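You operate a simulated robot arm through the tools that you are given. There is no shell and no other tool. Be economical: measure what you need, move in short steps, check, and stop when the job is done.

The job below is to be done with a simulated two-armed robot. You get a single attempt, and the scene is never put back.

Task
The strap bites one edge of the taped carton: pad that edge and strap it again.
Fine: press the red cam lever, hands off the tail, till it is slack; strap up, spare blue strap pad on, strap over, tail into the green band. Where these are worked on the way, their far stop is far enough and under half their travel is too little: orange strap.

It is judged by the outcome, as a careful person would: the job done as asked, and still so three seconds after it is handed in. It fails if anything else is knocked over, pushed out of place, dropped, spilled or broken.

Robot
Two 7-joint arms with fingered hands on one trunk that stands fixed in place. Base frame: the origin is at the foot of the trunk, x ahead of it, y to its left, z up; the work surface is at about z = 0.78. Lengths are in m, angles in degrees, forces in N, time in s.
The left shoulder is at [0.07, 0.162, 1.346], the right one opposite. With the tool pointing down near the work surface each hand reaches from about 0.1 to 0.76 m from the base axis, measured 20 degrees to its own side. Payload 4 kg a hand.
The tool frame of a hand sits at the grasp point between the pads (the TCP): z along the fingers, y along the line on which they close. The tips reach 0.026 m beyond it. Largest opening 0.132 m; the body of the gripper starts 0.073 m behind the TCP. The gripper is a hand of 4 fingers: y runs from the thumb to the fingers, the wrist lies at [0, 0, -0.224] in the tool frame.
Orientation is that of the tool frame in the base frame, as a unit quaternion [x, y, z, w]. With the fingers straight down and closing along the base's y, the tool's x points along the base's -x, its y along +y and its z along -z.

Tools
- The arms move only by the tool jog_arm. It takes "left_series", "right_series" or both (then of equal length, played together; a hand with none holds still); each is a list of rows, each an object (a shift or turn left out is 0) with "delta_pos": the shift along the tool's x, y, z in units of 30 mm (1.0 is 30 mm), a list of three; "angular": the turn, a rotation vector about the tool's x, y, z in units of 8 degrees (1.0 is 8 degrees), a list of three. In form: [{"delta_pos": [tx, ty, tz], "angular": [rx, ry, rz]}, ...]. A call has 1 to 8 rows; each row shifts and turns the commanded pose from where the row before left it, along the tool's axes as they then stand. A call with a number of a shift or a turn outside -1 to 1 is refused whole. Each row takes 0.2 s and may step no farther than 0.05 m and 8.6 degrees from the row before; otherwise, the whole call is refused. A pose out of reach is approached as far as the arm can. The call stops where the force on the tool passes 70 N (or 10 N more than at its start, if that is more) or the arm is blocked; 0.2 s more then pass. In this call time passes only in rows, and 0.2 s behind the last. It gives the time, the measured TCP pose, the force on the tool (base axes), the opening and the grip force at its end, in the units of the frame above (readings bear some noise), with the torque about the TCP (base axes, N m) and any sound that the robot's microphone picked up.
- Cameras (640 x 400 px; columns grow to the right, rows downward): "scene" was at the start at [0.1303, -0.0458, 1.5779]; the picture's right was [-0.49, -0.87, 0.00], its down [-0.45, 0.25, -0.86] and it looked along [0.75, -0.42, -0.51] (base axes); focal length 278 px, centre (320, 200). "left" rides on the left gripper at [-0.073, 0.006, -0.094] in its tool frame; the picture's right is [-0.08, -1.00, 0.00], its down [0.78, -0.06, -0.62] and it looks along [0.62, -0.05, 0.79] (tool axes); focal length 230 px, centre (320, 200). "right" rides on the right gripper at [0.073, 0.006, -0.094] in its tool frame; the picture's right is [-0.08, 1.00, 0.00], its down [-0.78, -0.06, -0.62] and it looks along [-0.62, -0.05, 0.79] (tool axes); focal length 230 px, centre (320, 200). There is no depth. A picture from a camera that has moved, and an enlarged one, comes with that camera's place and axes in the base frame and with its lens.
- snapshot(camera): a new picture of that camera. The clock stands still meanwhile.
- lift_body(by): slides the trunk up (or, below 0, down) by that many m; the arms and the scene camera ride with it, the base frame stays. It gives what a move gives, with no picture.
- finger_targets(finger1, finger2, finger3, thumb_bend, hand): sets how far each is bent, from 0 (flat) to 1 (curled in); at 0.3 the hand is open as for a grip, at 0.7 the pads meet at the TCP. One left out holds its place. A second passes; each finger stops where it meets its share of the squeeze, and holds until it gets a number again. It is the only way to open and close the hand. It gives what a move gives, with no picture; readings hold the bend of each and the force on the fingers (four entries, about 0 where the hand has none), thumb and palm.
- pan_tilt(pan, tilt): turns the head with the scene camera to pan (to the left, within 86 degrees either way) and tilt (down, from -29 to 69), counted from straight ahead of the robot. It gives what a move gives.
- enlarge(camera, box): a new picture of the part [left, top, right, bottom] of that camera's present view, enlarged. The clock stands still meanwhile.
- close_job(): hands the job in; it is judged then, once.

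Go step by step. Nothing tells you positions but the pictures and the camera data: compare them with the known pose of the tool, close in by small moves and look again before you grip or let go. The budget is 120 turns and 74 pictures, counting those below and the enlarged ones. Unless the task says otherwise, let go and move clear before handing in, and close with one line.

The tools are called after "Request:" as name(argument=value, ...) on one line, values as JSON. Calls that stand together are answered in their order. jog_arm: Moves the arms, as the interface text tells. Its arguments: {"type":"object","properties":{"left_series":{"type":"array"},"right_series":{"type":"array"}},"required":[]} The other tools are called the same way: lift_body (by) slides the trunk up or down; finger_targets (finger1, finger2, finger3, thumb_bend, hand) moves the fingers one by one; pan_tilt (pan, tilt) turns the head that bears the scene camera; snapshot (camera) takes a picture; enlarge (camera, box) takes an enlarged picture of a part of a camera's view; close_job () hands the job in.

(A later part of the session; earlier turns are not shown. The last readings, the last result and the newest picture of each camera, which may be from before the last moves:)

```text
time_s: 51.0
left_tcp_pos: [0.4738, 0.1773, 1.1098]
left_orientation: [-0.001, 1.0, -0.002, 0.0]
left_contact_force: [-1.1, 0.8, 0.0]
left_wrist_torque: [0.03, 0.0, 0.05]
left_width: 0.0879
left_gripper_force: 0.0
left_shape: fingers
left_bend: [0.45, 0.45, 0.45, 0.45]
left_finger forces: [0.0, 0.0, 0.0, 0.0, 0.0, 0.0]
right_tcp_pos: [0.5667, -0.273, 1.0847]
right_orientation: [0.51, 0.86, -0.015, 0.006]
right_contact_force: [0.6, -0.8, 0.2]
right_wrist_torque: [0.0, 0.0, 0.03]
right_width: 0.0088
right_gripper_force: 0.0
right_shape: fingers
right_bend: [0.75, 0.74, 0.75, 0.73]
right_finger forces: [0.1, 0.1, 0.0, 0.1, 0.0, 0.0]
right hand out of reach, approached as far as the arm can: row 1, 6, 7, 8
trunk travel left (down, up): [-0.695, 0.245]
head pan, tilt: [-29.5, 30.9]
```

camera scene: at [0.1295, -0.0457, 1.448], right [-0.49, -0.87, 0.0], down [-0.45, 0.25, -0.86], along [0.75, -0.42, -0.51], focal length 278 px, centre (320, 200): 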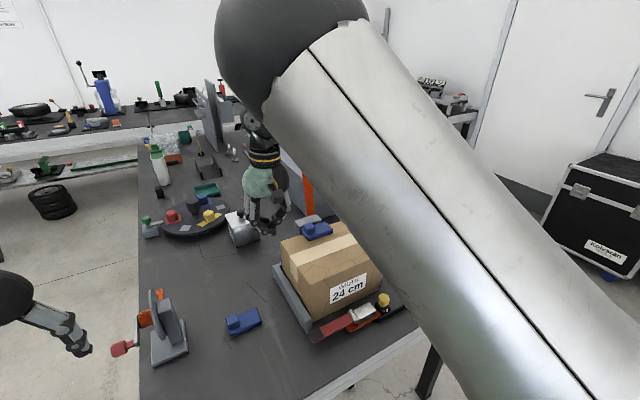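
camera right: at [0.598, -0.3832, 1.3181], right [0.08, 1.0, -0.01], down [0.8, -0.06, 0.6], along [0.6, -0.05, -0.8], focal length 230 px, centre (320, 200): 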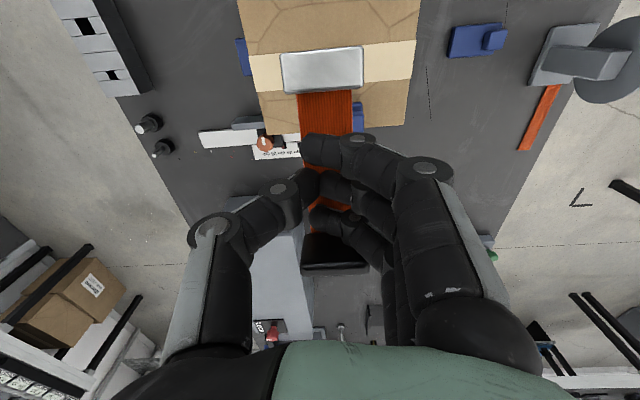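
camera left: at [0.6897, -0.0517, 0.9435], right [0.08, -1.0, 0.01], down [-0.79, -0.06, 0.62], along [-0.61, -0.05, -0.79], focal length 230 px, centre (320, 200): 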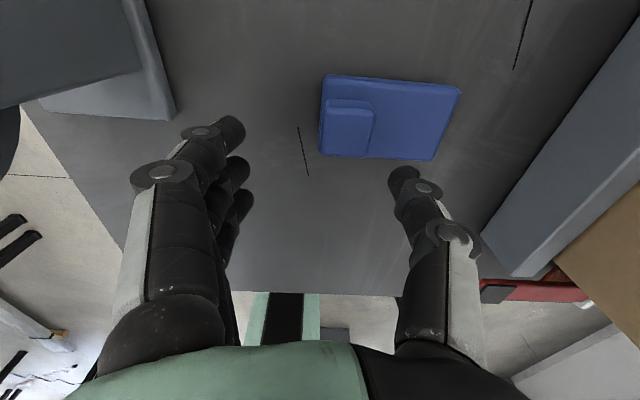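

That direction restricts it more, so the other sense is the free one. I rotate back and on to −90°.

Request:
jog_arm(right_series=[{"delta_pos": [0, 0, -0.1], "angular": [0, 0, -1]}, {"angular": [0, 0, -1]}, {"angular": [0, 0, -1]}, {"angular": [0, 0, -1]}, {"angular": [0, 0, -1]}, {"angular": [0, 0, -1]}, {"angular": [0, 0, -1]}, {"angular": [0, 0, -1]}])

Request:
jog_arm(right_series=[{"angular": [0, 0, -1]}, {"angular": [0, 0, -1]}, {"angular": [0, 0, -1]}, {"angular": [0, 0, -1]}, {"angular": [0, 0, -1]}, {"angular": [0, 0, -1]}, {"angular": [0, 0, -1]}, {"angular": [0, 0, -1]}])

```text
time_s: 52.8
left_tcp_pos: [0.4751, 0.1763, 1.1088]
left_orientation: [-0.002, 1.0, -0.003, 0.0]
left_contact_force: [0.8, 0.1, 0.0]
left_wrist_torque: [-0.03, 0.01, -0.01]
left_width: 0.0878
left_gripper_force: 0.1
left_shape: fingers
left_bend: [0.45, 0.45, 0.45, 0.45]
left_finger forces: [0.1, 0.0, 0.0, 0.1, 0.0, 0.0]
right_tcp_pos: [0.5659, -0.2845, 1.0882]
right_orientation: [-0.008, 1.0, 0.003, -0.003]
right_contact_force: [-0.2, -0.5, 0.3]
right_wrist_torque: [-0.01, 0.0, -0.04]
right_width: 0.0088
right_gripper_force: 0.0
right_shape: fingers
right_bend: [0.75, 0.74, 0.75, 0.73]
right_finger forces: [0.1, 0.0, 0.0, 0.1, 0.0, 0.0]
trunk travel left (down, up): [-0.695, 0.245]
head pan, tilt: [-29.5, 30.9]
```

```text
time_s: 54.6
left_tcp_pos: [0.4748, 0.1779, 1.1099]
left_orientation: [-0.001, 1.0, -0.003, -0.001]
left_contact_force: [0.2, -0.1, 0.9]
left_wrist_torque: [-0.02, 0.02, 0.02]
left_width: 0.0881
left_gripper_force: 0.0
left_shape: fingers
left_bend: [0.45, 0.45, 0.45, 0.45]
left_finger forces: [0.0, 0.0, 0.0, 0.1, 0.1, 0.0]
right_tcp_pos: [0.5665, -0.2835, 1.088]
right_orientation: [-0.538, 0.843, 0.003, -0.002]
right_contact_force: [0.0, 0.8, 0.0]
right_wrist_torque: [0.0, -0.03, 0.0]
right_width: 0.0087
right_gripper_force: 0.1
right_shape: fingers
right_bend: [0.75, 0.74, 0.75, 0.73]
right_finger forces: [0.0, 0.1, 0.1, 0.0, 0.0, 0.0]
trunk travel left (down, up): [-0.695, 0.245]
head pan, tilt: [-29.5, 30.9]
```

Request:
jog_arm(right_series=[{"angular": [0, 0, -1]}, {"angular": [0, 0, -1]}, {"angular": [0, 0, -1]}, {"angular": [0, 0, -0.11]}, {"delta_pos": [-1, -0.4, 0]}, {"delta_pos": [-1, -0.4, 0]}, {"delta_pos": [-1, -0.4, 0]}, {"delta_pos": [-1, -0.4, 0.3]}])

Request:
finger_targets(hand="right", finger1=0.4, finger2=0.4, finger3=0.4, thumb_bend=0.4)

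Request:
jog_arm(right_series=[{"delta_pos": [-1, -0.4, 0.3]}, {"delta_pos": [-1, -0.3, 0.5]}, {"delta_pos": [0, 0, 1]}, {"delta_pos": [0, 0, 1]}])

Request:
snapshot(camera="right")

```text
time_s: 56.6
left_tcp_pos: [0.4743, 0.1769, 1.1086]
left_orientation: [-0.002, 1.0, -0.002, -0.001]
left_contact_force: [-0.7, 0.4, 0.8]
left_wrist_torque: [-0.02, 0.03, 0.0]
left_width: 0.0877
left_gripper_force: 0.0
left_shape: fingers
left_bend: [0.45, 0.45, 0.45, 0.45]
left_finger forces: [0.1, 0.0, 0.1, 0.1, 0.0, 0.0]
right_tcp_pos: [0.5774, -0.2388, 1.0554]
right_orientation: [-0.703, 0.71, 0.025, -0.027]
right_contact_force: [0.1, 0.3, -1.1]
right_wrist_torque: [-0.03, -0.01, 0.0]
right_width: 0.0086
right_gripper_force: 0.2
right_shape: fingers
right_bend: [0.75, 0.74, 0.75, 0.73]
right_finger forces: [0.1, 0.0, 0.0, 0.0, 0.1, 0.0]
right hand out of reach, approached as far as the arm can: row 6, 7, 8
trunk travel left (down, up): [-0.695, 0.245]
head pan, tilt: [-29.5, 30.9]
stopped in row 8 (right hand): the arm was blocked; the commanded pose is now the measured one
```

```text
time_s: 57.6
left_tcp_pos: [0.4746, 0.1776, 1.1102]
left_orientation: [-0.001, 1.0, -0.003, -0.001]
left_contact_force: [0.3, -0.1, 0.0]
left_wrist_torque: [0.01, 0.0, 0.01]
left_width: 0.0881
left_gripper_force: 0.0
left_shape: fingers
left_bend: [0.45, 0.45, 0.45, 0.45]
left_finger forces: [0.0, 0.1, 0.0, 0.0, 0.1, 0.1]
right_tcp_pos: [0.5779, -0.2377, 1.0553]
right_orientation: [-0.702, 0.711, 0.024, -0.027]
right_contact_force: [0.5, -0.7, 0.5]
right_wrist_torque: [-0.01, 0.03, 0.0]
right_width: 0.103
right_gripper_force: 0.0
right_shape: fingers
right_bend: [0.4, 0.4, 0.4, 0.4]
right_finger forces: [0.0, 0.0, 0.0, 0.1, 0.0, 0.0]
trunk travel left (down, up): [-0.695, 0.245]
head pan, tilt: [-29.5, 30.9]
```

```text
time_s: 58.6
left_tcp_pos: [0.4765, 0.1774, 1.1099]
left_orientation: [-0.001, 1.0, -0.002, 0.0]
left_contact_force: [-0.1, 0.2, -0.8]
left_wrist_torque: [0.01, -0.02, 0.0]
left_width: 0.0879
left_gripper_force: 0.0
left_shape: fingers
left_bend: [0.45, 0.45, 0.45, 0.45]
left_finger forces: [0.0, 0.1, 0.1, 0.0, 0.0, 0.1]
right_tcp_pos: [0.5935, -0.2119, 0.9825]
right_orientation: [-0.699, 0.714, 0.029, -0.022]
right_contact_force: [0.0, 0.0, -0.2]
right_wrist_torque: [-0.01, 0.02, 0.02]
right_width: 0.103
right_gripper_force: 0.2
right_shape: fingers
right_bend: [0.4, 0.4, 0.4, 0.4]
right_finger forces: [0.1, 0.1, 0.1, 0.1, 0.1, 0.0]
right hand out of reach, approached as far as the arm can: row 2, 3, 4
trunk travel left (down, up): [-0.695, 0.245]
head pan, tilt: [-29.5, 30.9]
```

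```text
23 pictures are left
camera right: at [0.594, -0.2841, 1.0762], right [-0.99, 0.1, 0.07], down [0.12, 0.78, 0.62], along [0.0, 0.62, -0.78], focal length 230 px, centre (320, 200)
```

right: 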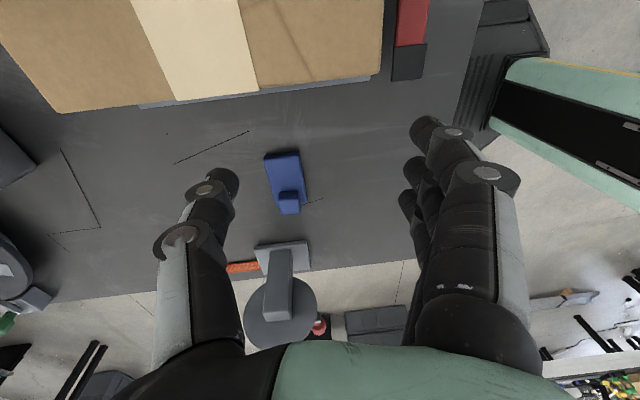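

The right arm can't cross further than y≈-0.2 here. New plan: the left hand carries the pad onto the carton's near edge as far right as it can (y≈-0.29), and the right hand shifts it under the strap line. First I clear the right hand, keeping it in front of the standing strap.

Request:
jog_arm(right_series=[{"delta_pos": [0, 1, -1], "angular": [-0.3, 0, 0]}, {"delta_pos": [0, 1, -1], "angular": [-0.1, 0, 0]}, {"delta_pos": [1, 0.2, 0]}, {"delta_pos": [1, 0, 0]}, {"delta_pos": [1, 0, 0]}, {"delta_pos": [1, 0, 0]}, {"delta_pos": [1, 0, 0]}, {"delta_pos": [1, 0, 0]}])

Request:
jog_arm(right_series=[{"delta_pos": [1, 0, 0]}, {"delta_pos": [1, 0, 0]}, {"delta_pos": [1, 0, 0]}, {"delta_pos": [1, 0, 0]}, {"delta_pos": [1, 0, 0]}, {"delta_pos": [1, 0, 0]}, {"delta_pos": [1, 0, 0]}], left_series=[{"delta_pos": [-0.4, -1, 0]}, {"delta_pos": [-0.8, -1, 0]}, {"delta_pos": [-0.8, -1, 0]}, {"delta_pos": [-0.8, -1, 0]}, {"delta_pos": [-0.8, -1, 0.2]}, {"delta_pos": [-0.8, -1, 0.5]}, {"delta_pos": [-0.8, -1, 0.8]}])

```text
time_s: 60.4
left_tcp_pos: [0.4753, 0.1763, 1.1086]
left_orientation: [-0.001, 1.0, -0.002, 0.0]
left_contact_force: [0.5, -0.3, 0.0]
left_wrist_torque: [0.02, -0.01, -0.01]
left_width: 0.0878
left_gripper_force: 0.0
left_shape: fingers
left_bend: [0.45, 0.45, 0.45, 0.45]
left_finger forces: [0.0, 0.1, 0.0, 0.0, 0.0, 0.0]
right_tcp_pos: [0.5354, -0.4071, 1.0614]
right_orientation: [-0.704, 0.708, 0.042, -0.049]
right_contact_force: [-0.2, 0.0, -0.5]
right_wrist_torque: [-0.01, -0.02, 0.04]
right_width: 0.1034
right_gripper_force: 0.0
right_shape: fingers
right_bend: [0.4, 0.4, 0.4, 0.4]
right_finger forces: [0.0, 0.1, 0.1, 0.0, 0.0, 0.0]
right hand out of reach, approached as far as the arm can: row 1
trunk travel left (down, up): [-0.695, 0.245]
head pan, tilt: [-29.5, 30.9]
```

```text
time_s: 62.0
left_tcp_pos: [0.6319, -0.0365, 1.0637]
left_orientation: [-0.001, 1.0, 0.0, -0.001]
left_contact_force: [0.5, -0.9, -0.1]
left_wrist_torque: [0.04, 0.04, 0.0]
left_width: 0.0878
left_gripper_force: 0.0
left_shape: fingers
left_bend: [0.45, 0.45, 0.45, 0.45]
left_finger forces: [0.0, 0.1, 0.1, 0.0, 0.1, 0.0]
right_tcp_pos: [0.5353, -0.622, 1.0598]
right_orientation: [-0.704, 0.708, 0.044, -0.046]
right_contact_force: [0.1, 0.5, -0.6]
right_wrist_torque: [0.05, 0.03, -0.02]
right_width: 0.1034
right_gripper_force: 0.0
right_shape: fingers
right_bend: [0.4, 0.4, 0.4, 0.4]
right_finger forces: [0.0, 0.0, 0.0, 0.0, 0.0, 0.0]
trunk travel left (down, up): [-0.695, 0.245]
head pan, tilt: [-29.5, 30.9]
```

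Request:
jog_arm(left_series=[{"delta_pos": [-0.1, -0.6, 0.9]}, {"delta_pos": [-0.07, -0.6, 0.9]}, {"delta_pos": [0, 0, 1]}, {"delta_pos": [0, 0, 1]}, {"delta_pos": [0, 0, 1]}, {"delta_pos": [0, 0, 1]}, {"delta_pos": [0, 0, 0.9]}, {"delta_pos": [0, 0, 0.8]}])

Request:
snapshot(camera="left")

```text
time_s: 63.8
left_tcp_pos: [0.6361, -0.0699, 0.8388]
left_orientation: [-0.001, 1.0, -0.002, 0.0]
left_contact_force: [-1.0, -0.6, -0.9]
left_wrist_torque: [0.02, 0.0, 0.04]
left_width: 0.0878
left_gripper_force: 0.0
left_shape: fingers
left_bend: [0.45, 0.45, 0.45, 0.45]
left_finger forces: [0.0, 0.0, 0.0, 0.1, 0.0, 0.1]
right_tcp_pos: [0.5369, -0.6181, 1.0622]
right_orientation: [-0.704, 0.707, 0.041, -0.048]
right_contact_force: [-0.3, 0.3, -1.0]
right_wrist_torque: [-0.03, -0.02, 0.01]
right_width: 0.1031
right_gripper_force: 0.2
right_shape: fingers
right_bend: [0.4, 0.4, 0.4, 0.4]
right_finger forces: [0.1, 0.0, 0.0, 0.1, 0.0, 0.0]
trunk travel left (down, up): [-0.695, 0.245]
head pan, tilt: [-29.5, 30.9]
```

```text
22 pictures are left
camera left: at [0.708, -0.0622, 0.9331], right [0.08, -1.0, 0.0], down [-0.78, -0.06, 0.62], along [-0.62, -0.05, -0.79], focal length 230 px, centre (320, 200)
```

left: 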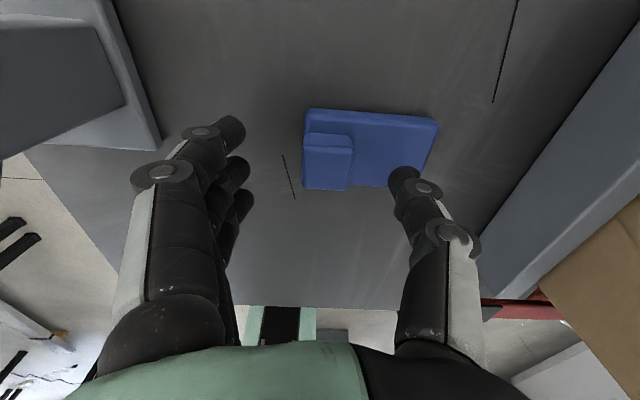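

Aligned with the cube. I lower 12 mm and close on it.

Request:
jog_arm(left_series=[{"delta_pos": [-0.08, -0.06, 0.4]}])

Request:
finger_targets(hand="left", finger1=0.6, finger2=0.75, finger3=0.6, thumb_bend=0.75)

Request:
snapshot(camera="left")

```text
time_s: 64.2
left_tcp_pos: [0.6388, -0.0724, 0.8266]
left_orientation: [0.0, 1.0, -0.003, 0.0]
left_contact_force: [-1.6, 0.5, 2.3]
left_wrist_torque: [-0.12, 0.05, 0.0]
left_width: 0.0879
left_gripper_force: 1.1
left_shape: fingers
left_bend: [0.45, 0.45, 0.45, 0.45]
left_finger forces: [0.0, 0.0, 0.1, 0.0, 1.9, 0.0]
right_tcp_pos: [0.5368, -0.6183, 1.0623]
right_orientation: [-0.704, 0.707, 0.04, -0.048]
right_contact_force: [0.0, 0.3, -0.1]
right_wrist_torque: [0.04, 0.04, 0.0]
right_width: 0.1033
right_gripper_force: 0.0
right_shape: fingers
right_bend: [0.4, 0.4, 0.4, 0.4]
right_finger forces: [0.0, 0.0, 0.0, 0.1, 0.0, 0.1]
trunk travel left (down, up): [-0.695, 0.245]
head pan, tilt: [-29.5, 30.9]
```

```text
time_s: 65.2
left_tcp_pos: [0.6371, -0.0711, 0.828]
left_orientation: [-0.001, 1.0, -0.002, 0.0]
left_contact_force: [-0.5, 0.0, -0.5]
left_wrist_torque: [0.01, -0.02, 0.0]
left_width: 0.0333
left_gripper_force: 12.9
left_shape: fingers
left_bend: [0.6, 0.62, 0.6, 0.68]
left_finger forces: [0.1, 12.0, 0.0, 0.0, 13.9, 0.0]
right_tcp_pos: [0.5371, -0.6186, 1.0626]
right_orientation: [-0.704, 0.707, 0.041, -0.049]
right_contact_force: [-0.5, 0.3, 0.6]
right_wrist_torque: [0.01, -0.01, -0.03]
right_width: 0.1031
right_gripper_force: 0.1
right_shape: fingers
right_bend: [0.4, 0.4, 0.4, 0.4]
right_finger forces: [0.0, 0.1, 0.1, 0.0, 0.0, 0.0]
trunk travel left (down, up): [-0.695, 0.245]
head pan, tilt: [-29.5, 30.9]
```

```text
21 pictures are left
camera left: at [0.71, -0.0644, 0.9209], right [0.08, -1.0, 0.0], down [-0.78, -0.06, 0.62], along [-0.62, -0.05, -0.79], focal length 230 px, centre (320, 200)
```

left: 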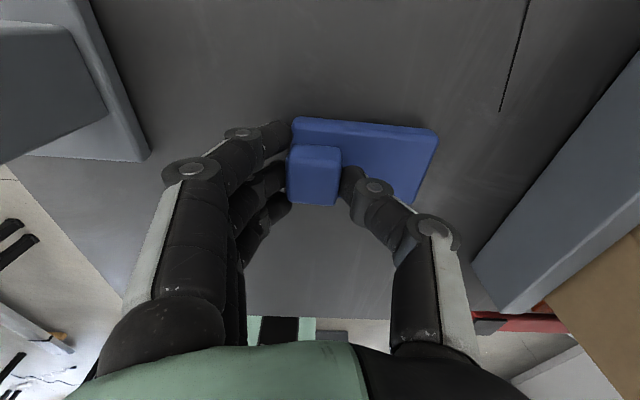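

The pad is held. I lift it and carry it toward the carton's near edge.

Request:
jog_arm(left_series=[{"delta_pos": [0, 0, -0.6]}, {"delta_pos": [0, 0, -1]}, {"delta_pos": [0, 0, -1]}, {"delta_pos": [0, 0, -1]}, {"delta_pos": [0.2, 0, -1]}, {"delta_pos": [0.3, 0, -1]}, {"delta_pos": [0.3, 0, -1]}, {"delta_pos": [0.3, 0, -0.3]}])

Request:
jog_arm(left_series=[{"delta_pos": [0.3, -1, 0]}, {"delta_pos": [0.3, -1, 0]}, {"delta_pos": [0.3, -1, 0]}, {"delta_pos": [0.3, -1, 0]}, {"delta_pos": [0, -1, 0]}, {"delta_pos": [0, -0.8, 0]}, {"delta_pos": [0, -0.6, 0]}])

Request:
snapshot(camera="scene")

```text
time_s: 67.0
left_tcp_pos: [0.6052, -0.0721, 1.0356]
left_orientation: [-0.001, 1.0, -0.002, -0.001]
left_contact_force: [-0.1, 0.3, -0.1]
left_wrist_torque: [-0.03, 0.0, 0.02]
left_width: 0.0332
left_gripper_force: 13.3
left_shape: fingers
left_bend: [0.6, 0.62, 0.6, 0.68]
left_finger forces: [0.3, 12.0, 0.0, 0.0, 14.0, 0.1]
right_tcp_pos: [0.5363, -0.6183, 1.0623]
right_orientation: [-0.704, 0.708, 0.04, -0.048]
right_contact_force: [0.2, 0.9, -0.1]
right_wrist_torque: [0.01, -0.03, 0.02]
right_width: 0.1031
right_gripper_force: 0.0
right_shape: fingers
right_bend: [0.4, 0.4, 0.4, 0.4]
right_finger forces: [0.0, 0.1, 0.0, 0.0, 0.1, 0.1]
trunk travel left (down, up): [-0.695, 0.245]
head pan, tilt: [-29.5, 30.9]
```

```text
time_s: 68.6
left_tcp_pos: [0.5659, -0.1381, 1.0319]
left_orientation: [-0.01, 1.0, -0.007, -0.005]
left_contact_force: [-0.8, 0.2, 0.5]
left_wrist_torque: [0.03, -0.01, 0.0]
left_width: 0.0329
left_gripper_force: 12.8
left_shape: fingers
left_bend: [0.6, 0.62, 0.6, 0.68]
left_finger forces: [0.2, 12.0, 0.1, 0.0, 14.0, 0.0]
left hand out of reach, approached as far as the arm can: row 2, 3, 4, 5, 6, 7
right_tcp_pos: [0.5362, -0.6172, 1.0623]
right_orientation: [-0.704, 0.707, 0.041, -0.048]
right_contact_force: [-0.4, 0.3, -0.2]
right_wrist_torque: [-0.02, -0.03, -0.02]
right_width: 0.1036
right_gripper_force: 0.1
right_shape: fingers
right_bend: [0.4, 0.4, 0.4, 0.4]
right_finger forces: [0.1, 0.1, 0.1, 0.0, 0.0, 0.0]
trunk travel left (down, up): [-0.695, 0.245]
head pan, tilt: [-29.5, 30.9]
```

```text
20 pictures are left
camera scene: at [0.1304, -0.0464, 1.4478], right [-0.49, -0.87, 0.0], down [-0.45, 0.25, -0.86], along [0.75, -0.42, -0.51], focal length 278 px, centre (320, 200)
```

scene: 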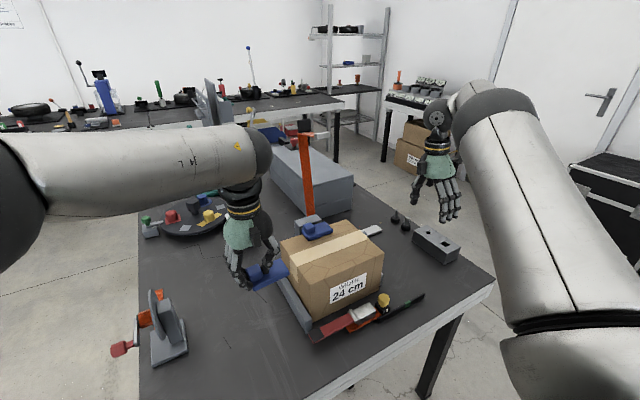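

The left arm can't cross onto the carton either. I'll set the pad down on the free table closer to the carton (≈y -0.145), where the right hand can pick it up with a slight tilt.

Request:
jog_arm(left_series=[{"delta_pos": [-0.8, 0.35, 0], "angular": [-0.1, -0.07, 0.14]}, {"delta_pos": [-0.83, 0.35, 0.5]}, {"delta_pos": [0, 0, 1]}, {"delta_pos": [0, 0, 1]}, {"delta_pos": [0, 0, 1]}, {"delta_pos": [0, 0, 1]}, {"delta_pos": [0, 0, 1]}])

```text
time_s: 70.2
left_tcp_pos: [0.6034, -0.1109, 0.8661]
left_orientation: [0.009, 1.0, 0.004, 0.004]
left_contact_force: [-0.5, 0.0, -0.5]
left_wrist_torque: [0.03, -0.01, 0.0]
left_width: 0.0331
left_gripper_force: 13.4
left_shape: fingers
left_bend: [0.6, 0.62, 0.6, 0.68]
left_finger forces: [0.2, 11.8, 0.0, 0.0, 13.8, 0.0]
left hand out of reach, approached as far as the arm can: row 1
right_tcp_pos: [0.5365, -0.6183, 1.0634]
right_orientation: [-0.704, 0.707, 0.042, -0.049]
right_contact_force: [-0.1, 0.3, -0.6]
right_wrist_torque: [0.01, 0.02, 0.02]
right_width: 0.1033
right_gripper_force: 0.0
right_shape: fingers
right_bend: [0.4, 0.4, 0.4, 0.4]
right_finger forces: [0.1, 0.1, 0.1, 0.1, 0.1, 0.1]
trunk travel left (down, up): [-0.695, 0.245]
head pan, tilt: [-29.5, 30.9]
```

Request:
jog_arm(left_series=[{"delta_pos": [0, -0.1, 0.6], "angular": [0.06, 0.06, -0.13]}, {"delta_pos": [0, 0, 0.5]}, {"delta_pos": [0, 0, 0.12]}])

Request:
snapshot(camera="left")

```text
time_s: 71.0
left_tcp_pos: [0.5961, -0.1033, 0.8313]
left_orientation: [0.0, 1.0, 0.001, 0.001]
left_contact_force: [0.0, 0.5, 0.1]
left_wrist_torque: [-0.01, -0.02, 0.0]
left_width: 0.0327
left_gripper_force: 12.6
left_shape: fingers
left_bend: [0.6, 0.62, 0.6, 0.68]
left_finger forces: [0.2, 12.0, 0.0, 0.0, 13.7, 0.0]
left hand out of reach, approached as far as the arm can: row 1
right_tcp_pos: [0.5364, -0.6179, 1.0642]
right_orientation: [-0.704, 0.707, 0.041, -0.049]
right_contact_force: [0.2, 0.4, 0.3]
right_wrist_torque: [-0.01, 0.01, 0.03]
right_width: 0.1033
right_gripper_force: 0.1
right_shape: fingers
right_bend: [0.4, 0.4, 0.4, 0.4]
right_finger forces: [0.0, 0.0, 0.0, 0.1, 0.0, 0.0]
trunk travel left (down, up): [-0.695, 0.245]
head pan, tilt: [-29.5, 30.9]
```

```text
19 pictures are left
camera left: at [0.6679, -0.0966, 0.9241], right [0.08, -1.0, 0.0], down [-0.79, -0.06, 0.62], along [-0.61, -0.05, -0.79], focal length 230 px, centre (320, 200)
```

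left: 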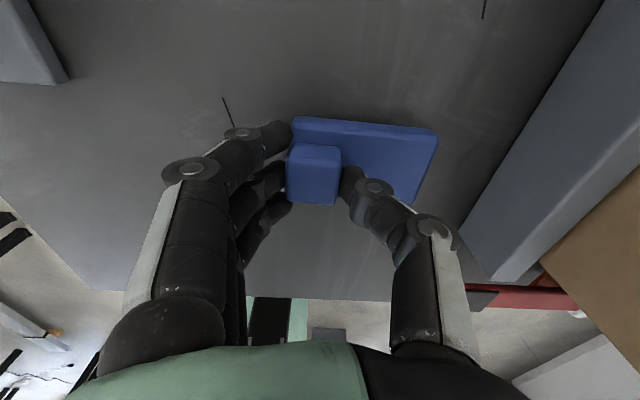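

Down another 3 mm, release, and withdraw the left hand.

Request:
jog_arm(left_series=[{"delta_pos": [0, 0, 0.1]}])

Request:
finger_targets(hand="left", finger1=0.45, finger2=0.45, finger3=0.45, thumb_bend=0.5)

Request:
jog_arm(left_series=[{"delta_pos": [0, 0, -0.7]}, {"delta_pos": [0, 0, -1]}, {"delta_pos": [0, 0, -1]}, {"delta_pos": [0, 0.3, -1]}, {"delta_pos": [0.4, 1, -1]}, {"delta_pos": [0.4, 1, -1]}, {"delta_pos": [0.4, 1, -1]}, {"delta_pos": [0.4, 1, -1]}])

Request:
jog_arm(left_series=[{"delta_pos": [0.4, 1, -1]}, {"delta_pos": [0.4, 1, -1]}, {"delta_pos": [0.4, 1, 0]}, {"delta_pos": [0.4, 1, 0]}, {"delta_pos": [0.4, 1, 0]}, {"delta_pos": [0, 1, 0]}], right_series=[{"delta_pos": [-1, 0, 0], "angular": [-0.25, 0, 0]}, {"delta_pos": [-1, 0, 0], "angular": [-0.25, 0, 0]}, {"delta_pos": [-1, 0, 0], "angular": [-0.25, 0, 0]}, {"delta_pos": [-1, 0, 0]}, {"delta_pos": [-1, 0, 0]}, {"delta_pos": [-1, 0, 0]}])

```text
time_s: 71.4
left_tcp_pos: [0.5954, -0.101, 0.8269]
left_orientation: [0.0, 1.0, 0.001, 0.001]
left_contact_force: [-0.3, 0.7, 1.6]
left_wrist_torque: [0.06, 0.0, -0.01]
left_width: 0.0329
left_gripper_force: 13.9
left_shape: fingers
left_bend: [0.6, 0.62, 0.6, 0.68]
left_finger forces: [0.3, 12.1, 0.1, 0.0, 14.5, 0.0]
right_tcp_pos: [0.5356, -0.619, 1.0631]
right_orientation: [-0.704, 0.707, 0.041, -0.049]
right_contact_force: [0.7, 0.0, -0.7]
right_wrist_torque: [0.03, -0.02, -0.03]
right_width: 0.1033
right_gripper_force: 0.0
right_shape: fingers
right_bend: [0.4, 0.4, 0.4, 0.4]
right_finger forces: [0.1, 0.1, 0.0, 0.0, 0.0, 0.0]
trunk travel left (down, up): [-0.695, 0.245]
head pan, tilt: [-29.5, 30.9]
```

```text
time_s: 72.4
left_tcp_pos: [0.5958, -0.1022, 0.8284]
left_orientation: [-0.001, 1.0, 0.0, 0.003]
left_contact_force: [4.7, 2.7, 19.3]
left_wrist_torque: [-0.66, -0.16, 0.23]
left_width: 0.0737
left_gripper_force: 10.0
left_shape: fingers
left_bend: [0.45, 0.45, 0.45, 0.52]
left_finger forces: [0.0, 0.2, 0.0, 0.1, 19.4, 0.0]
right_tcp_pos: [0.5348, -0.6165, 1.0644]
right_orientation: [-0.704, 0.707, 0.041, -0.048]
right_contact_force: [0.5, -0.4, 0.8]
right_wrist_torque: [0.01, -0.01, -0.02]
right_width: 0.1033
right_gripper_force: 0.0
right_shape: fingers
right_bend: [0.4, 0.4, 0.4, 0.4]
right_finger forces: [0.1, 0.0, 0.1, 0.1, 0.0, 0.0]
trunk travel left (down, up): [-0.695, 0.245]
head pan, tilt: [-29.5, 30.9]
```

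```text
time_s: 74.2
left_tcp_pos: [0.5456, 0.0291, 1.0592]
left_orientation: [0.0, 1.0, 0.0, 0.001]
left_contact_force: [-0.1, 1.3, -0.5]
left_wrist_torque: [-0.02, -0.02, 0.02]
left_width: 0.0779
left_gripper_force: 0.1
left_shape: fingers
left_bend: [0.45, 0.45, 0.45, 0.5]
left_finger forces: [0.0, 0.1, 0.0, 0.1, 0.1, 0.0]
right_tcp_pos: [0.5358, -0.6165, 1.0638]
right_orientation: [-0.704, 0.707, 0.04, -0.049]
right_contact_force: [-0.3, 0.5, 0.4]
right_wrist_torque: [-0.01, 0.0, 0.0]
right_width: 0.1035
right_gripper_force: 0.0
right_shape: fingers
right_bend: [0.4, 0.4, 0.4, 0.4]
right_finger forces: [0.0, 0.0, 0.0, 0.0, 0.0, 0.1]
trunk travel left (down, up): [-0.695, 0.245]
head pan, tilt: [-29.5, 30.9]
```

```text
time_s: 75.6
left_tcp_pos: [0.4873, 0.2077, 1.1168]
left_orientation: [0.0, 1.0, 0.0, 0.0]
left_contact_force: [-0.2, -0.3, -0.1]
left_wrist_torque: [-0.02, 0.04, -0.02]
left_width: 0.0783
left_gripper_force: 0.0
left_shape: fingers
left_bend: [0.45, 0.45, 0.45, 0.5]
left_finger forces: [0.0, 0.0, 0.0, 0.1, 0.0, 0.1]
right_tcp_pos: [0.5381, -0.4349, 1.0609]
right_orientation: [-0.701, 0.704, 0.077, -0.086]
right_contact_force: [0.1, 0.0, 0.0]
right_wrist_torque: [-0.04, 0.03, -0.03]
right_width: 0.1032
right_gripper_force: 0.0
right_shape: fingers
right_bend: [0.4, 0.4, 0.4, 0.4]
right_finger forces: [0.0, 0.1, 0.1, 0.1, 0.0, 0.0]
trunk travel left (down, up): [-0.695, 0.245]
head pan, tilt: [-29.5, 30.9]
```

The hand's tilt is off in the wrong plane; I correct this and tilt it 15° so the fingers point toward +y, then move over the pad.

Request:
jog_arm(right_series=[{"delta_pos": [0, 0, 0], "angular": [0.55, -0.6, 0]}, {"angular": [0.55, -0.6, 0]}, {"angular": [0.55, -0.65, 0]}, {"delta_pos": [-1, -0.2, 0.2]}, {"delta_pos": [-1, -0.2, 0.2]}, {"delta_pos": [-1, -0.2, 0.2]}, {"delta_pos": [-1, -0.3, 0.2]}])

Request:
jog_arm(right_series=[{"delta_pos": [-1, -0.3, 0.2]}, {"delta_pos": [-1, -0.3, 0.3]}, {"delta_pos": [-1, -0.3, 0.5]}, {"delta_pos": [-1, -0.2, 0.6]}, {"delta_pos": [-0.8, 0, 0.6]}])

Request:
finger_targets(hand="right", finger1=1.0, finger2=0.45, finger3=0.45, thumb_bend=0.45)

Request:
snapshot(camera="right")

```text
time_s: 77.2
left_tcp_pos: [0.4887, 0.209, 1.1165]
left_orientation: [0.0, 1.0, 0.0, 0.0]
left_contact_force: [0.2, 0.1, 0.4]
left_wrist_torque: [-0.03, -0.01, -0.01]
left_width: 0.0782
left_gripper_force: 0.1
left_shape: fingers
left_bend: [0.45, 0.45, 0.45, 0.5]
left_finger forces: [0.0, 0.0, 0.0, 0.0, 0.0, 0.0]
right_tcp_pos: [0.5689, -0.3133, 1.0668]
right_orientation: [-0.69, 0.713, 0.087, 0.087]
right_contact_force: [0.1, 1.1, -0.1]
right_wrist_torque: [-0.02, -0.01, 0.02]
right_width: 0.1033
right_gripper_force: 0.1
right_shape: fingers
right_bend: [0.4, 0.4, 0.4, 0.4]
right_finger forces: [0.0, 0.1, 0.1, 0.0, 0.1, 0.0]
trunk travel left (down, up): [-0.695, 0.245]
head pan, tilt: [-29.5, 30.9]
```

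```text
time_s: 78.4
left_tcp_pos: [0.4886, 0.2069, 1.1173]
left_orientation: [0.0, 1.0, 0.001, 0.0]
left_contact_force: [0.2, -0.6, 0.6]
left_wrist_torque: [-0.01, 0.01, 0.0]
left_width: 0.0782
left_gripper_force: 0.0
left_shape: fingers
left_bend: [0.45, 0.45, 0.45, 0.5]
left_finger forces: [0.0, 0.0, 0.0, 0.0, 0.0, 0.0]
right_tcp_pos: [0.6047, -0.1714, 1.0318]
right_orientation: [-0.68, 0.722, 0.093, 0.086]
right_contact_force: [-0.6, 0.0, -0.4]
right_wrist_torque: [0.0, -0.04, 0.04]
right_width: 0.1034
right_gripper_force: 0.0
right_shape: fingers
right_bend: [0.4, 0.4, 0.4, 0.4]
right_finger forces: [0.0, 0.0, 0.0, 0.0, 0.1, 0.0]
trunk travel left (down, up): [-0.695, 0.245]
head pan, tilt: [-29.5, 30.9]
```

```text
time_s: 79.4
left_tcp_pos: [0.4888, 0.2063, 1.1175]
left_orientation: [0.0, 1.0, 0.002, 0.0]
left_contact_force: [-0.2, -0.2, -0.4]
left_wrist_torque: [0.03, -0.05, 0.0]
left_width: 0.0782
left_gripper_force: 0.1
left_shape: fingers
left_bend: [0.45, 0.45, 0.45, 0.5]
left_finger forces: [0.0, 0.0, 0.0, 0.1, 0.0, 0.0]
right_tcp_pos: [0.6039, -0.1679, 1.0339]
right_orientation: [-0.682, 0.72, 0.093, 0.089]
right_contact_force: [0.3, -0.3, 0.8]
right_wrist_torque: [-0.02, 0.0, -0.02]
right_width: 0.0505
right_gripper_force: 0.2
right_shape: fingers
right_bend: [1.0, 0.45, 0.45, 0.45]
right_finger forces: [0.0, 0.0, 0.0, 0.0, 0.1, 0.0]
trunk travel left (down, up): [-0.695, 0.245]
head pan, tilt: [-29.5, 30.9]
```

```text
18 pictures are left
camera right: at [0.5945, -0.262, 1.1064], right [-0.99, 0.13, 0.03], down [0.1, 0.6, 0.8], along [0.08, 0.79, -0.6], focal length 230 px, centre (320, 200)
```

right: 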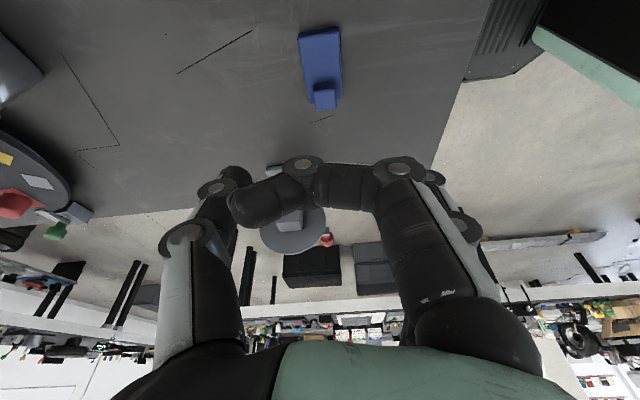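

The pad slab is centred at ≈[0.600, -0.13]. I descend along the tilted approach.

Request:
jog_arm(right_series=[{"delta_pos": [0.17, 0.04, 1], "angular": [0, 0, -0.38]}, {"delta_pos": [0.17, 0.04, 1]}, {"delta_pos": [0.17, 0, 1]}, {"delta_pos": [0.17, 0, 1]}, {"delta_pos": [0.17, 0, 1]}, {"delta_pos": [0.17, 0, 1]}])

Request:
snapshot(camera="right")

```text
time_s: 80.8
left_tcp_pos: [0.4861, 0.209, 1.118]
left_orientation: [0.001, 1.0, 0.001, 0.001]
left_contact_force: [0.0, 0.2, 0.4]
left_wrist_torque: [-0.03, -0.04, 0.03]
left_width: 0.0783
left_gripper_force: 0.0
left_shape: fingers
left_bend: [0.45, 0.45, 0.45, 0.5]
left_finger forces: [0.1, 0.1, 0.1, 0.0, 0.0, 0.0]
right_tcp_pos: [0.6038, -0.1458, 0.8577]
right_orientation: [0.71, -0.694, -0.082, -0.09]
right_contact_force: [2.0, 0.8, 0.6]
right_wrist_torque: [-0.05, 0.14, 0.07]
right_width: 0.0506
right_gripper_force: 0.0
right_shape: fingers
right_bend: [1.0, 0.45, 0.45, 0.45]
right_finger forces: [0.0, 0.1, 0.0, 0.0, 0.1, 0.1]
trunk travel left (down, up): [-0.695, 0.245]
head pan, tilt: [-29.5, 30.9]
```

```text
17 pictures are left
camera right: at [0.5992, -0.2384, 0.9315], right [-1.0, 0.05, 0.0], down [0.04, 0.61, 0.79], along [0.04, 0.79, -0.62], focal length 230 px, centre (320, 200)
```

right: 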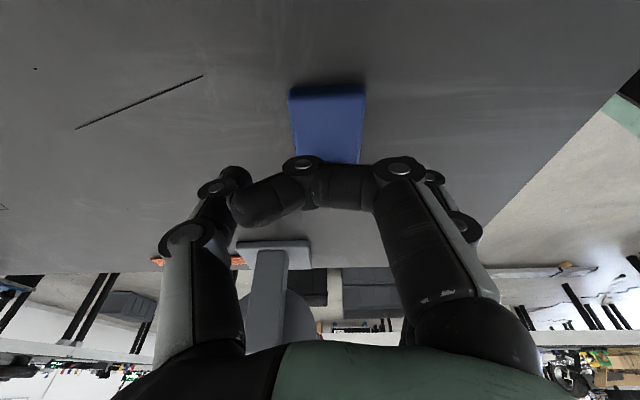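

Request:
jog_arm(right_series=[{"delta_pos": [0.2, 0.14, 0.7]}, {"delta_pos": [0.2, 0, 0.7]}])

Request:
finger_targets(hand="right", finger2=0.75, finger3=0.75, thumb_bend=0.75)

Request:
snapshot(camera="right")

```text
time_s: 81.2
left_tcp_pos: [0.4843, 0.2089, 1.1183]
left_orientation: [0.0, 1.0, 0.0, 0.002]
left_contact_force: [0.2, 0.1, 0.1]
left_wrist_torque: [0.02, 0.02, 0.01]
left_width: 0.078
left_gripper_force: 0.0
left_shape: fingers
left_bend: [0.45, 0.45, 0.45, 0.5]
left_finger forces: [0.0, 0.0, 0.0, 0.0, 0.1, 0.1]
right_tcp_pos: [0.6085, -0.149, 0.8557]
right_orientation: [0.713, -0.691, -0.07, -0.095]
right_contact_force: [-12.5, 10.9, 38.2]
right_wrist_torque: [-5.01, -0.69, -1.52]
right_width: 0.0505
right_gripper_force: 0.1
right_shape: fingers
right_bend: [1.0, 0.45, 0.45, 0.45]
right_finger forces: [0.0, 0.0, 0.0, 0.0, 0.0, 0.0]
trunk travel left (down, up): [-0.695, 0.245]
head pan, tilt: [-29.5, 30.9]
stopped in row 1 (right hand): the force on the tool passed its limit at 80 N (the readings are from after the stop); the commanded pose is now the measured one
```

```text
time_s: 82.2
left_tcp_pos: [0.4845, 0.2092, 1.1184]
left_orientation: [0.0, 1.0, -0.001, 0.002]
left_contact_force: [-0.6, -0.1, -0.3]
left_wrist_torque: [0.04, -0.02, 0.04]
left_width: 0.0783
left_gripper_force: 0.0
left_shape: fingers
left_bend: [0.45, 0.45, 0.45, 0.5]
left_finger forces: [0.0, 0.1, 0.0, 0.0, 0.1, 0.1]
right_tcp_pos: [0.6083, -0.1476, 0.856]
right_orientation: [0.713, -0.691, -0.068, -0.096]
right_contact_force: [6.1, 8.2, 42.2]
right_wrist_torque: [-5.38, 0.68, 0.52]
right_width: 0.038
right_gripper_force: 0.0
right_shape: fingers
right_bend: [1.0, 0.73, 0.75, 0.73]
right_finger forces: [0.1, 0.0, 0.0, 0.0, 0.0, 0.0]
trunk travel left (down, up): [-0.695, 0.245]
head pan, tilt: [-29.5, 30.9]
```

```text
16 pictures are left
camera right: at [0.6035, -0.2399, 0.9299], right [-1.0, 0.05, -0.02], down [0.01, 0.62, 0.78], along [0.05, 0.78, -0.62], focal length 230 px, centre (320, 200)
```

right: 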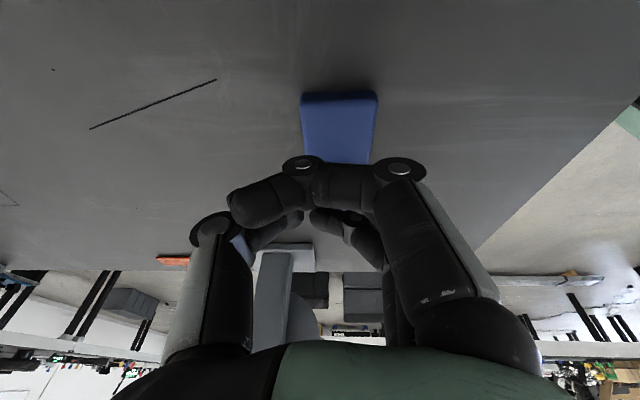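

The force spike comes from the hand camera, at [0.60, -0.24, 0.93], touching the carton's edge. I back off straight away and look at the carton.

Request:
jog_arm(right_series=[{"delta_pos": [0, 0, -0.7]}, {"delta_pos": [0, 0, -1]}, {"delta_pos": [0, 0, -1]}, {"delta_pos": [-0.2, 0, -1]}, {"delta_pos": [-0.2, 0, -1], "angular": [0, 0.6, 0]}, {"delta_pos": [-0.2, 0, -1], "angular": [0, 0.6, 0]}, {"delta_pos": [0, 0, -0.6], "angular": [0, 0.6, 0]}])

Request:
enlarge(camera="scene", box=[220, 100, 480, 360])

```text
time_s: 83.8
left_tcp_pos: [0.4881, 0.2058, 1.1164]
left_orientation: [0.0, 1.0, 0.0, 0.0]
left_contact_force: [1.2, 0.1, 0.0]
left_wrist_torque: [-0.01, 0.01, 0.02]
left_width: 0.0784
left_gripper_force: 0.1
left_shape: fingers
left_bend: [0.45, 0.45, 0.45, 0.5]
left_finger forces: [0.0, 0.1, 0.0, 0.0, 0.0, 0.0]
right_tcp_pos: [0.6132, -0.2074, 1.0159]
right_orientation: [-0.706, 0.708, 0.012, 0.019]
right_contact_force: [-0.2, -0.2, -0.3]
right_wrist_torque: [0.01, 0.02, 0.02]
right_width: 0.0381
right_gripper_force: 0.1
right_shape: fingers
right_bend: [1.0, 0.73, 0.75, 0.73]
right_finger forces: [0.0, 0.1, 0.0, 0.0, 0.0, 0.0]
right hand out of reach, approached as far as the arm can: row 6, 7
trunk travel left (down, up): [-0.695, 0.245]
head pan, tilt: [-29.5, 30.9]
```

```text
1.54 times, centred on (350, 230) of scene
camera zoom: at [0.1307, -0.046, 1.4478], right [-0.49, -0.87, 0.0], down [-0.45, 0.25, -0.86], along [0.75, -0.42, -0.51], focal length 428 px, centre (274, 154)
```

zoom: 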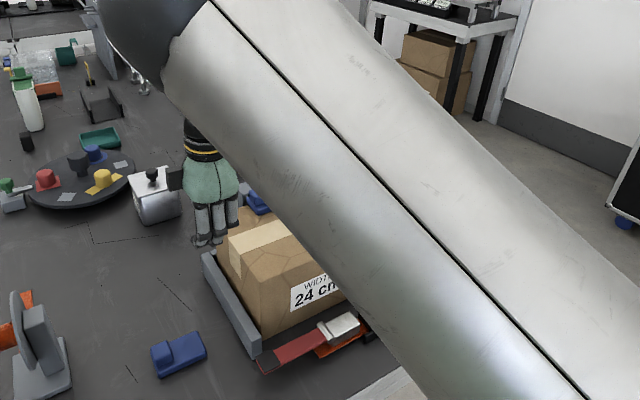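

The carton looks unmoved. I now turn the right hand the remaining 90°, the mirror image of the left hand's posture, which should allow crossing inward.

Request:
jog_arm(right_series=[{"delta_pos": [1, 0.5, -0.5], "angular": [0, 0, -1]}, {"delta_pos": [0.7, 0.5, -0.5], "angular": [0, 0, -1]}, {"angular": [0, 0, -1]}, {"angular": [0, 0, -1]}, {"angular": [0, 0, -1]}, {"angular": [0, 0, -1]}, {"angular": [0, 0, -1]}, {"angular": [0, 0, -1]}])

Request:
jog_arm(right_series=[{"angular": [0, 0, -1]}, {"angular": [0, 0, -1]}, {"angular": [0, 0, -1]}, {"angular": [0, 0, -0.25]}])

```text
time_s: 85.6
left_tcp_pos: [0.4885, 0.2064, 1.1175]
left_orientation: [0.0, 1.0, 0.0, 0.0]
left_contact_force: [-0.4, 0.6, 0.0]
left_wrist_torque: [0.0, 0.0, -0.05]
left_width: 0.0784
left_gripper_force: 0.1
left_shape: fingers
left_bend: [0.45, 0.45, 0.45, 0.5]
left_finger forces: [0.1, 0.1, 0.0, 0.1, 0.0, 0.0]
right_tcp_pos: [0.5861, -0.2579, 1.0473]
right_orientation: [0.973, -0.229, 0.006, -0.01]
right_contact_force: [0.0, -0.3, 0.4]
right_wrist_torque: [0.01, -0.03, -0.03]
right_width: 0.038
right_gripper_force: 0.1
right_shape: fingers
right_bend: [1.0, 0.73, 0.75, 0.73]
right_finger forces: [0.1, 0.1, 0.0, 0.1, 0.0, 0.0]
trunk travel left (down, up): [-0.695, 0.245]
head pan, tilt: [-29.5, 30.9]
```

```text
time_s: 86.6
left_tcp_pos: [0.4884, 0.2082, 1.1182]
left_orientation: [-0.001, 1.0, 0.0, 0.0]
left_contact_force: [-0.1, 0.1, 0.0]
left_wrist_torque: [-0.01, 0.02, -0.01]
left_width: 0.0781
left_gripper_force: 0.0
left_shape: fingers
left_bend: [0.45, 0.45, 0.45, 0.5]
left_finger forces: [0.0, 0.1, 0.0, 0.0, 0.0, 0.0]
right_tcp_pos: [0.5875, -0.2579, 1.0506]
right_orientation: [1.0, -0.004, 0.012, -0.01]
right_contact_force: [-0.2, -0.1, 0.4]
right_wrist_torque: [0.02, 0.01, 0.0]
right_width: 0.0379
right_gripper_force: 0.0
right_shape: fingers
right_bend: [1.0, 0.73, 0.75, 0.73]
right_finger forces: [0.1, 0.1, 0.0, 0.0, 0.0, 0.0]
trunk travel left (down, up): [-0.695, 0.245]
head pan, tilt: [-29.5, 30.9]
```

Done without trouble. Now to the pad's cube at ≈[0.600, -0.103].

Request:
finger_targets(hand="right", finger1=0.45, finger2=0.45, finger3=0.45, thumb_bend=0.45)

Request:
jog_arm(right_series=[{"delta_pos": [0, -1, 0]}, {"delta_pos": [0.1, -1, 0]}, {"delta_pos": [0.1, -1, 0]}, {"delta_pos": [0.1, -1, 0]}, {"delta_pos": [0.1, -1, 0.5]}, {"delta_pos": [0, -0.17, 1]}])

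Request:
snapshot(camera="right")

```text
time_s: 87.6
left_tcp_pos: [0.4886, 0.2069, 1.1175]
left_orientation: [0.0, 1.0, 0.001, 0.0]
left_contact_force: [0.1, 0.5, 0.2]
left_wrist_torque: [-0.02, 0.0, -0.06]
left_width: 0.0781
left_gripper_force: 0.0
left_shape: fingers
left_bend: [0.45, 0.45, 0.45, 0.5]
left_finger forces: [0.0, 0.0, 0.1, 0.0, 0.0, 0.0]
right_tcp_pos: [0.5889, -0.2581, 1.0515]
right_orientation: [1.0, -0.005, 0.013, -0.009]
right_contact_force: [0.6, 0.7, -0.6]
right_wrist_torque: [-0.01, -0.02, 0.02]
right_width: 0.0864
right_gripper_force: 0.0
right_shape: fingers
right_bend: [0.45, 0.45, 0.45, 0.45]
right_finger forces: [0.1, 0.0, 0.0, 0.0, 0.1, 0.1]
trunk travel left (down, up): [-0.695, 0.245]
head pan, tilt: [-29.5, 30.9]
```

```text
time_s: 89.0
left_tcp_pos: [0.4894, 0.2082, 1.1173]
left_orientation: [0.001, 1.0, 0.001, 0.0]
left_contact_force: [-0.4, 0.2, 0.8]
left_wrist_torque: [0.01, -0.03, 0.02]
left_width: 0.0783
left_gripper_force: 0.0
left_shape: fingers
left_bend: [0.45, 0.45, 0.45, 0.5]
left_finger forces: [0.1, 0.0, 0.1, 0.0, 0.0, 0.1]
right_tcp_pos: [0.5937, -0.235, 1.0247]
right_orientation: [1.0, -0.003, 0.013, -0.012]
right_contact_force: [0.9, 0.0, 0.6]
right_wrist_torque: [0.04, 0.04, -0.02]
right_width: 0.0864
right_gripper_force: 0.0
right_shape: fingers
right_bend: [0.45, 0.45, 0.45, 0.45]
right_finger forces: [0.1, 0.1, 0.1, 0.0, 0.0, 0.0]
right hand out of reach, approached as far as the arm can: row 1, 2, 3, 4, 5, 6
trunk travel left (down, up): [-0.695, 0.245]
head pan, tilt: [-29.5, 30.9]
```

```text
14 pictures are left
camera right: at [0.665, -0.2427, 1.1212], right [-0.08, -1.0, -0.03], down [-0.8, 0.05, 0.6], along [-0.59, 0.07, -0.8], focal length 230 px, centre (320, 200)
```

right: 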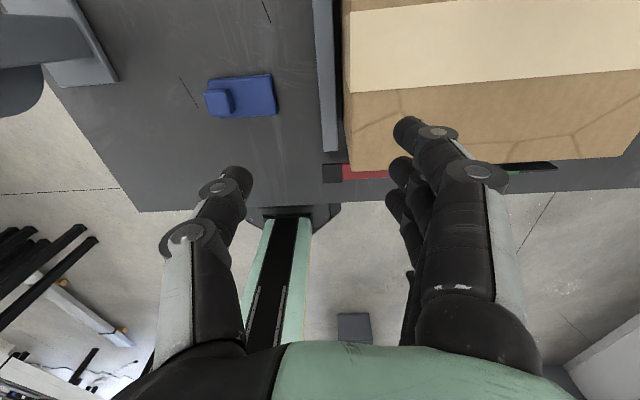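

Still limited near y≈-0.23, so it is the arm's elbow posture rather than the wrist. I try a different path, rising while crossing so the elbow may re-settle the way the left arm's does.

Request:
jog_arm(right_series=[{"delta_pos": [0, 0, -1]}, {"delta_pos": [0, -0.3, -1]}, {"delta_pos": [0, -0.5, -1]}, {"delta_pos": [0, -0.7, -1]}, {"delta_pos": [0, -0.8, -1]}, {"delta_pos": [0, -1, -1]}, {"delta_pos": [0, -1, -0.5]}, {"delta_pos": [0, -1, 0]}], left_series=[{"delta_pos": [0, 1, 0]}, {"delta_pos": [0, 1, 0]}, {"delta_pos": [0, 1, 0]}, {"delta_pos": [0, 1, 0]}, {"delta_pos": [0, 0.5, 0]}, {"delta_pos": [0, 0, 0]}, {"delta_pos": [0, 0, 0]}, {"delta_pos": [0, 0, 0]}])

```text
time_s: 90.6
left_tcp_pos: [0.4876, 0.3411, 1.1171]
left_orientation: [0.001, 1.0, 0.001, 0.001]
left_contact_force: [-0.6, -0.5, 0.0]
left_wrist_torque: [0.0, 0.0, -0.03]
left_width: 0.0783
left_gripper_force: 0.0
left_shape: fingers
left_bend: [0.45, 0.45, 0.45, 0.5]
left_finger forces: [0.0, 0.0, 0.1, 0.0, 0.1, 0.0]
right_tcp_pos: [0.5837, -0.164, 1.156]
right_orientation: [0.999, -0.013, -0.047, -0.017]
right_contact_force: [-0.9, 0.3, 0.4]
right_wrist_torque: [0.01, 0.02, 0.01]
right_width: 0.0867
right_gripper_force: 0.0
right_shape: fingers
right_bend: [0.45, 0.45, 0.45, 0.45]
right_finger forces: [0.0, 0.0, 0.1, 0.0, 0.0, 0.1]
right hand out of reach, approached as far as the arm can: row 4, 7, 8
trunk travel left (down, up): [-0.695, 0.245]
head pan, tilt: [-29.5, 30.9]
stopped in row 8 (right hand): the arm was blocked; the commanded pose is now the measured one
```

A bit further (y≈-0.16). I add a 25° tilt of the fingers toward +y, so the wrist can stay right of its limit, and descend toward the cube.

Request:
jog_arm(right_series=[{"delta_pos": [0.13, 0, 0.3], "angular": [0.8, 0, 0]}, {"delta_pos": [0.13, 0, 0.5], "angular": [0.8, 0, 0]}, {"delta_pos": [0.13, 0.1, 0.7], "angular": [0.8, 0, 0]}, {"delta_pos": [0.13, 0.1, 0.8], "angular": [0.7, 0, 0]}, {"delta_pos": [0, 0.2, 1]}, {"delta_pos": [0, 0.3, 1]}, {"delta_pos": [0, 0.3, 1]}])

Request:
snapshot(camera="right")

```text
time_s: 92.2
left_tcp_pos: [0.4881, 0.3417, 1.1169]
left_orientation: [0.0, 1.0, 0.0, 0.0]
left_contact_force: [0.5, 0.0, -0.3]
left_wrist_torque: [-0.02, 0.02, 0.01]
left_width: 0.0783
left_gripper_force: 0.1
left_shape: fingers
left_bend: [0.45, 0.45, 0.45, 0.5]
left_finger forces: [0.0, 0.1, 0.0, 0.0, 0.0, 0.0]
right_tcp_pos: [0.5844, -0.1321, 0.9945]
right_orientation: [0.973, -0.019, -0.043, -0.228]
right_contact_force: [0.1, 0.5, -0.3]
right_wrist_torque: [0.01, 0.0, 0.02]
right_width: 0.0866
right_gripper_force: 0.1
right_shape: fingers
right_bend: [0.45, 0.45, 0.45, 0.45]
right_finger forces: [0.1, 0.0, 0.0, 0.0, 0.0, 0.1]
trunk travel left (down, up): [-0.695, 0.245]
head pan, tilt: [-29.5, 30.9]
```

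```text
13 pictures are left
camera right: at [0.6646, -0.1791, 1.0692], right [-0.14, -0.89, -0.43], down [-0.73, -0.21, 0.65], along [-0.67, 0.41, -0.62], focal length 230 px, centre (320, 200)
```

right: 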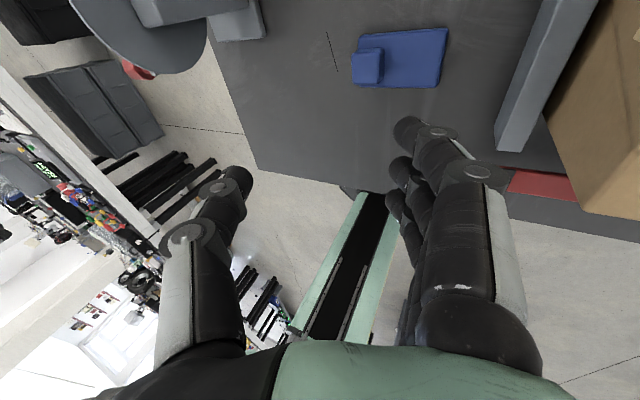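

With a tilted hand the cube can't be gripped along y, because the slab is in the way. Gripping across x near the cube end keeps the camera clear of the carton, so I turn back 90° keeping the tilt.

Request:
jog_arm(right_series=[{"delta_pos": [0, 0, -0.3], "angular": [0, 0, 1]}, {"angular": [0, 0, 1]}, {"angular": [0, 0, 1]}, {"angular": [0, 0, 1]}, {"angular": [0, 0, 1]}, {"angular": [0, 0, 1]}, {"angular": [0, 0, 1]}, {"angular": [0, 0, 1]}])

Request:
jog_arm(right_series=[{"angular": [0, 0, 1]}, {"angular": [0, 0, 1]}, {"angular": [0, 0, 1]}, {"angular": [0.5, 0, 0.25]}])

Request:
finger_targets(hand="right", finger1=1.0, finger2=0.45, finger3=0.45, thumb_bend=0.45)

```text
time_s: 94.0
left_tcp_pos: [0.4883, 0.3429, 1.1171]
left_orientation: [0.001, 1.0, 0.001, 0.001]
left_contact_force: [0.4, 0.0, 0.1]
left_wrist_torque: [0.02, 0.0, 0.05]
left_width: 0.0781
left_gripper_force: 0.1
left_shape: fingers
left_bend: [0.45, 0.45, 0.45, 0.5]
left_finger forces: [0.0, 0.0, 0.0, 0.0, 0.1, 0.0]
right_tcp_pos: [0.5854, -0.1358, 1.0042]
right_orientation: [0.813, -0.534, -0.157, -0.17]
right_contact_force: [-0.2, 0.1, 0.1]
right_wrist_torque: [-0.05, -0.02, 0.01]
right_width: 0.0869
right_gripper_force: 0.0
right_shape: fingers
right_bend: [0.45, 0.45, 0.45, 0.45]
right_finger forces: [0.1, 0.0, 0.1, 0.0, 0.0, 0.0]
trunk travel left (down, up): [-0.695, 0.245]
head pan, tilt: [-29.5, 30.9]
```

```text
time_s: 95.0
left_tcp_pos: [0.4876, 0.3434, 1.1172]
left_orientation: [-0.001, 1.0, 0.0, 0.0]
left_contact_force: [0.2, -0.2, -0.8]
left_wrist_torque: [-0.01, -0.02, -0.02]
left_width: 0.0781
left_gripper_force: 0.1
left_shape: fingers
left_bend: [0.45, 0.45, 0.45, 0.5]
left_finger forces: [0.0, 0.1, 0.0, 0.0, 0.0, 0.1]
right_tcp_pos: [0.5835, -0.1355, 1.0033]
right_orientation: [-0.668, 0.708, 0.166, 0.155]
right_contact_force: [-0.5, -0.1, -0.2]
right_wrist_torque: [0.02, -0.01, -0.01]
right_width: 0.0867
right_gripper_force: 0.0
right_shape: fingers
right_bend: [0.45, 0.45, 0.45, 0.45]
right_finger forces: [0.0, 0.0, 0.0, 0.1, 0.0, 0.0]
trunk travel left (down, up): [-0.695, 0.245]
head pan, tilt: [-29.5, 30.9]
```

```text
time_s: 96.0
left_tcp_pos: [0.4881, 0.342, 1.1168]
left_orientation: [0.0, 1.0, 0.0, 0.0]
left_contact_force: [-0.1, -0.2, -0.1]
left_wrist_torque: [-0.03, 0.04, -0.01]
left_width: 0.078
left_gripper_force: 0.0
left_shape: fingers
left_bend: [0.45, 0.45, 0.45, 0.5]
left_finger forces: [0.1, 0.1, 0.1, 0.0, 0.0, 0.0]
right_tcp_pos: [0.5845, -0.1365, 1.0028]
right_orientation: [-0.669, 0.708, 0.167, 0.154]
right_contact_force: [0.1, 0.3, -0.4]
right_wrist_torque: [0.0, 0.02, 0.01]
right_width: 0.0504
right_gripper_force: 0.1
right_shape: fingers
right_bend: [1.0, 0.45, 0.45, 0.45]
right_finger forces: [0.0, 0.0, 0.0, 0.1, 0.1, 0.1]
trunk travel left (down, up): [-0.695, 0.245]
head pan, tilt: [-29.5, 30.9]
```

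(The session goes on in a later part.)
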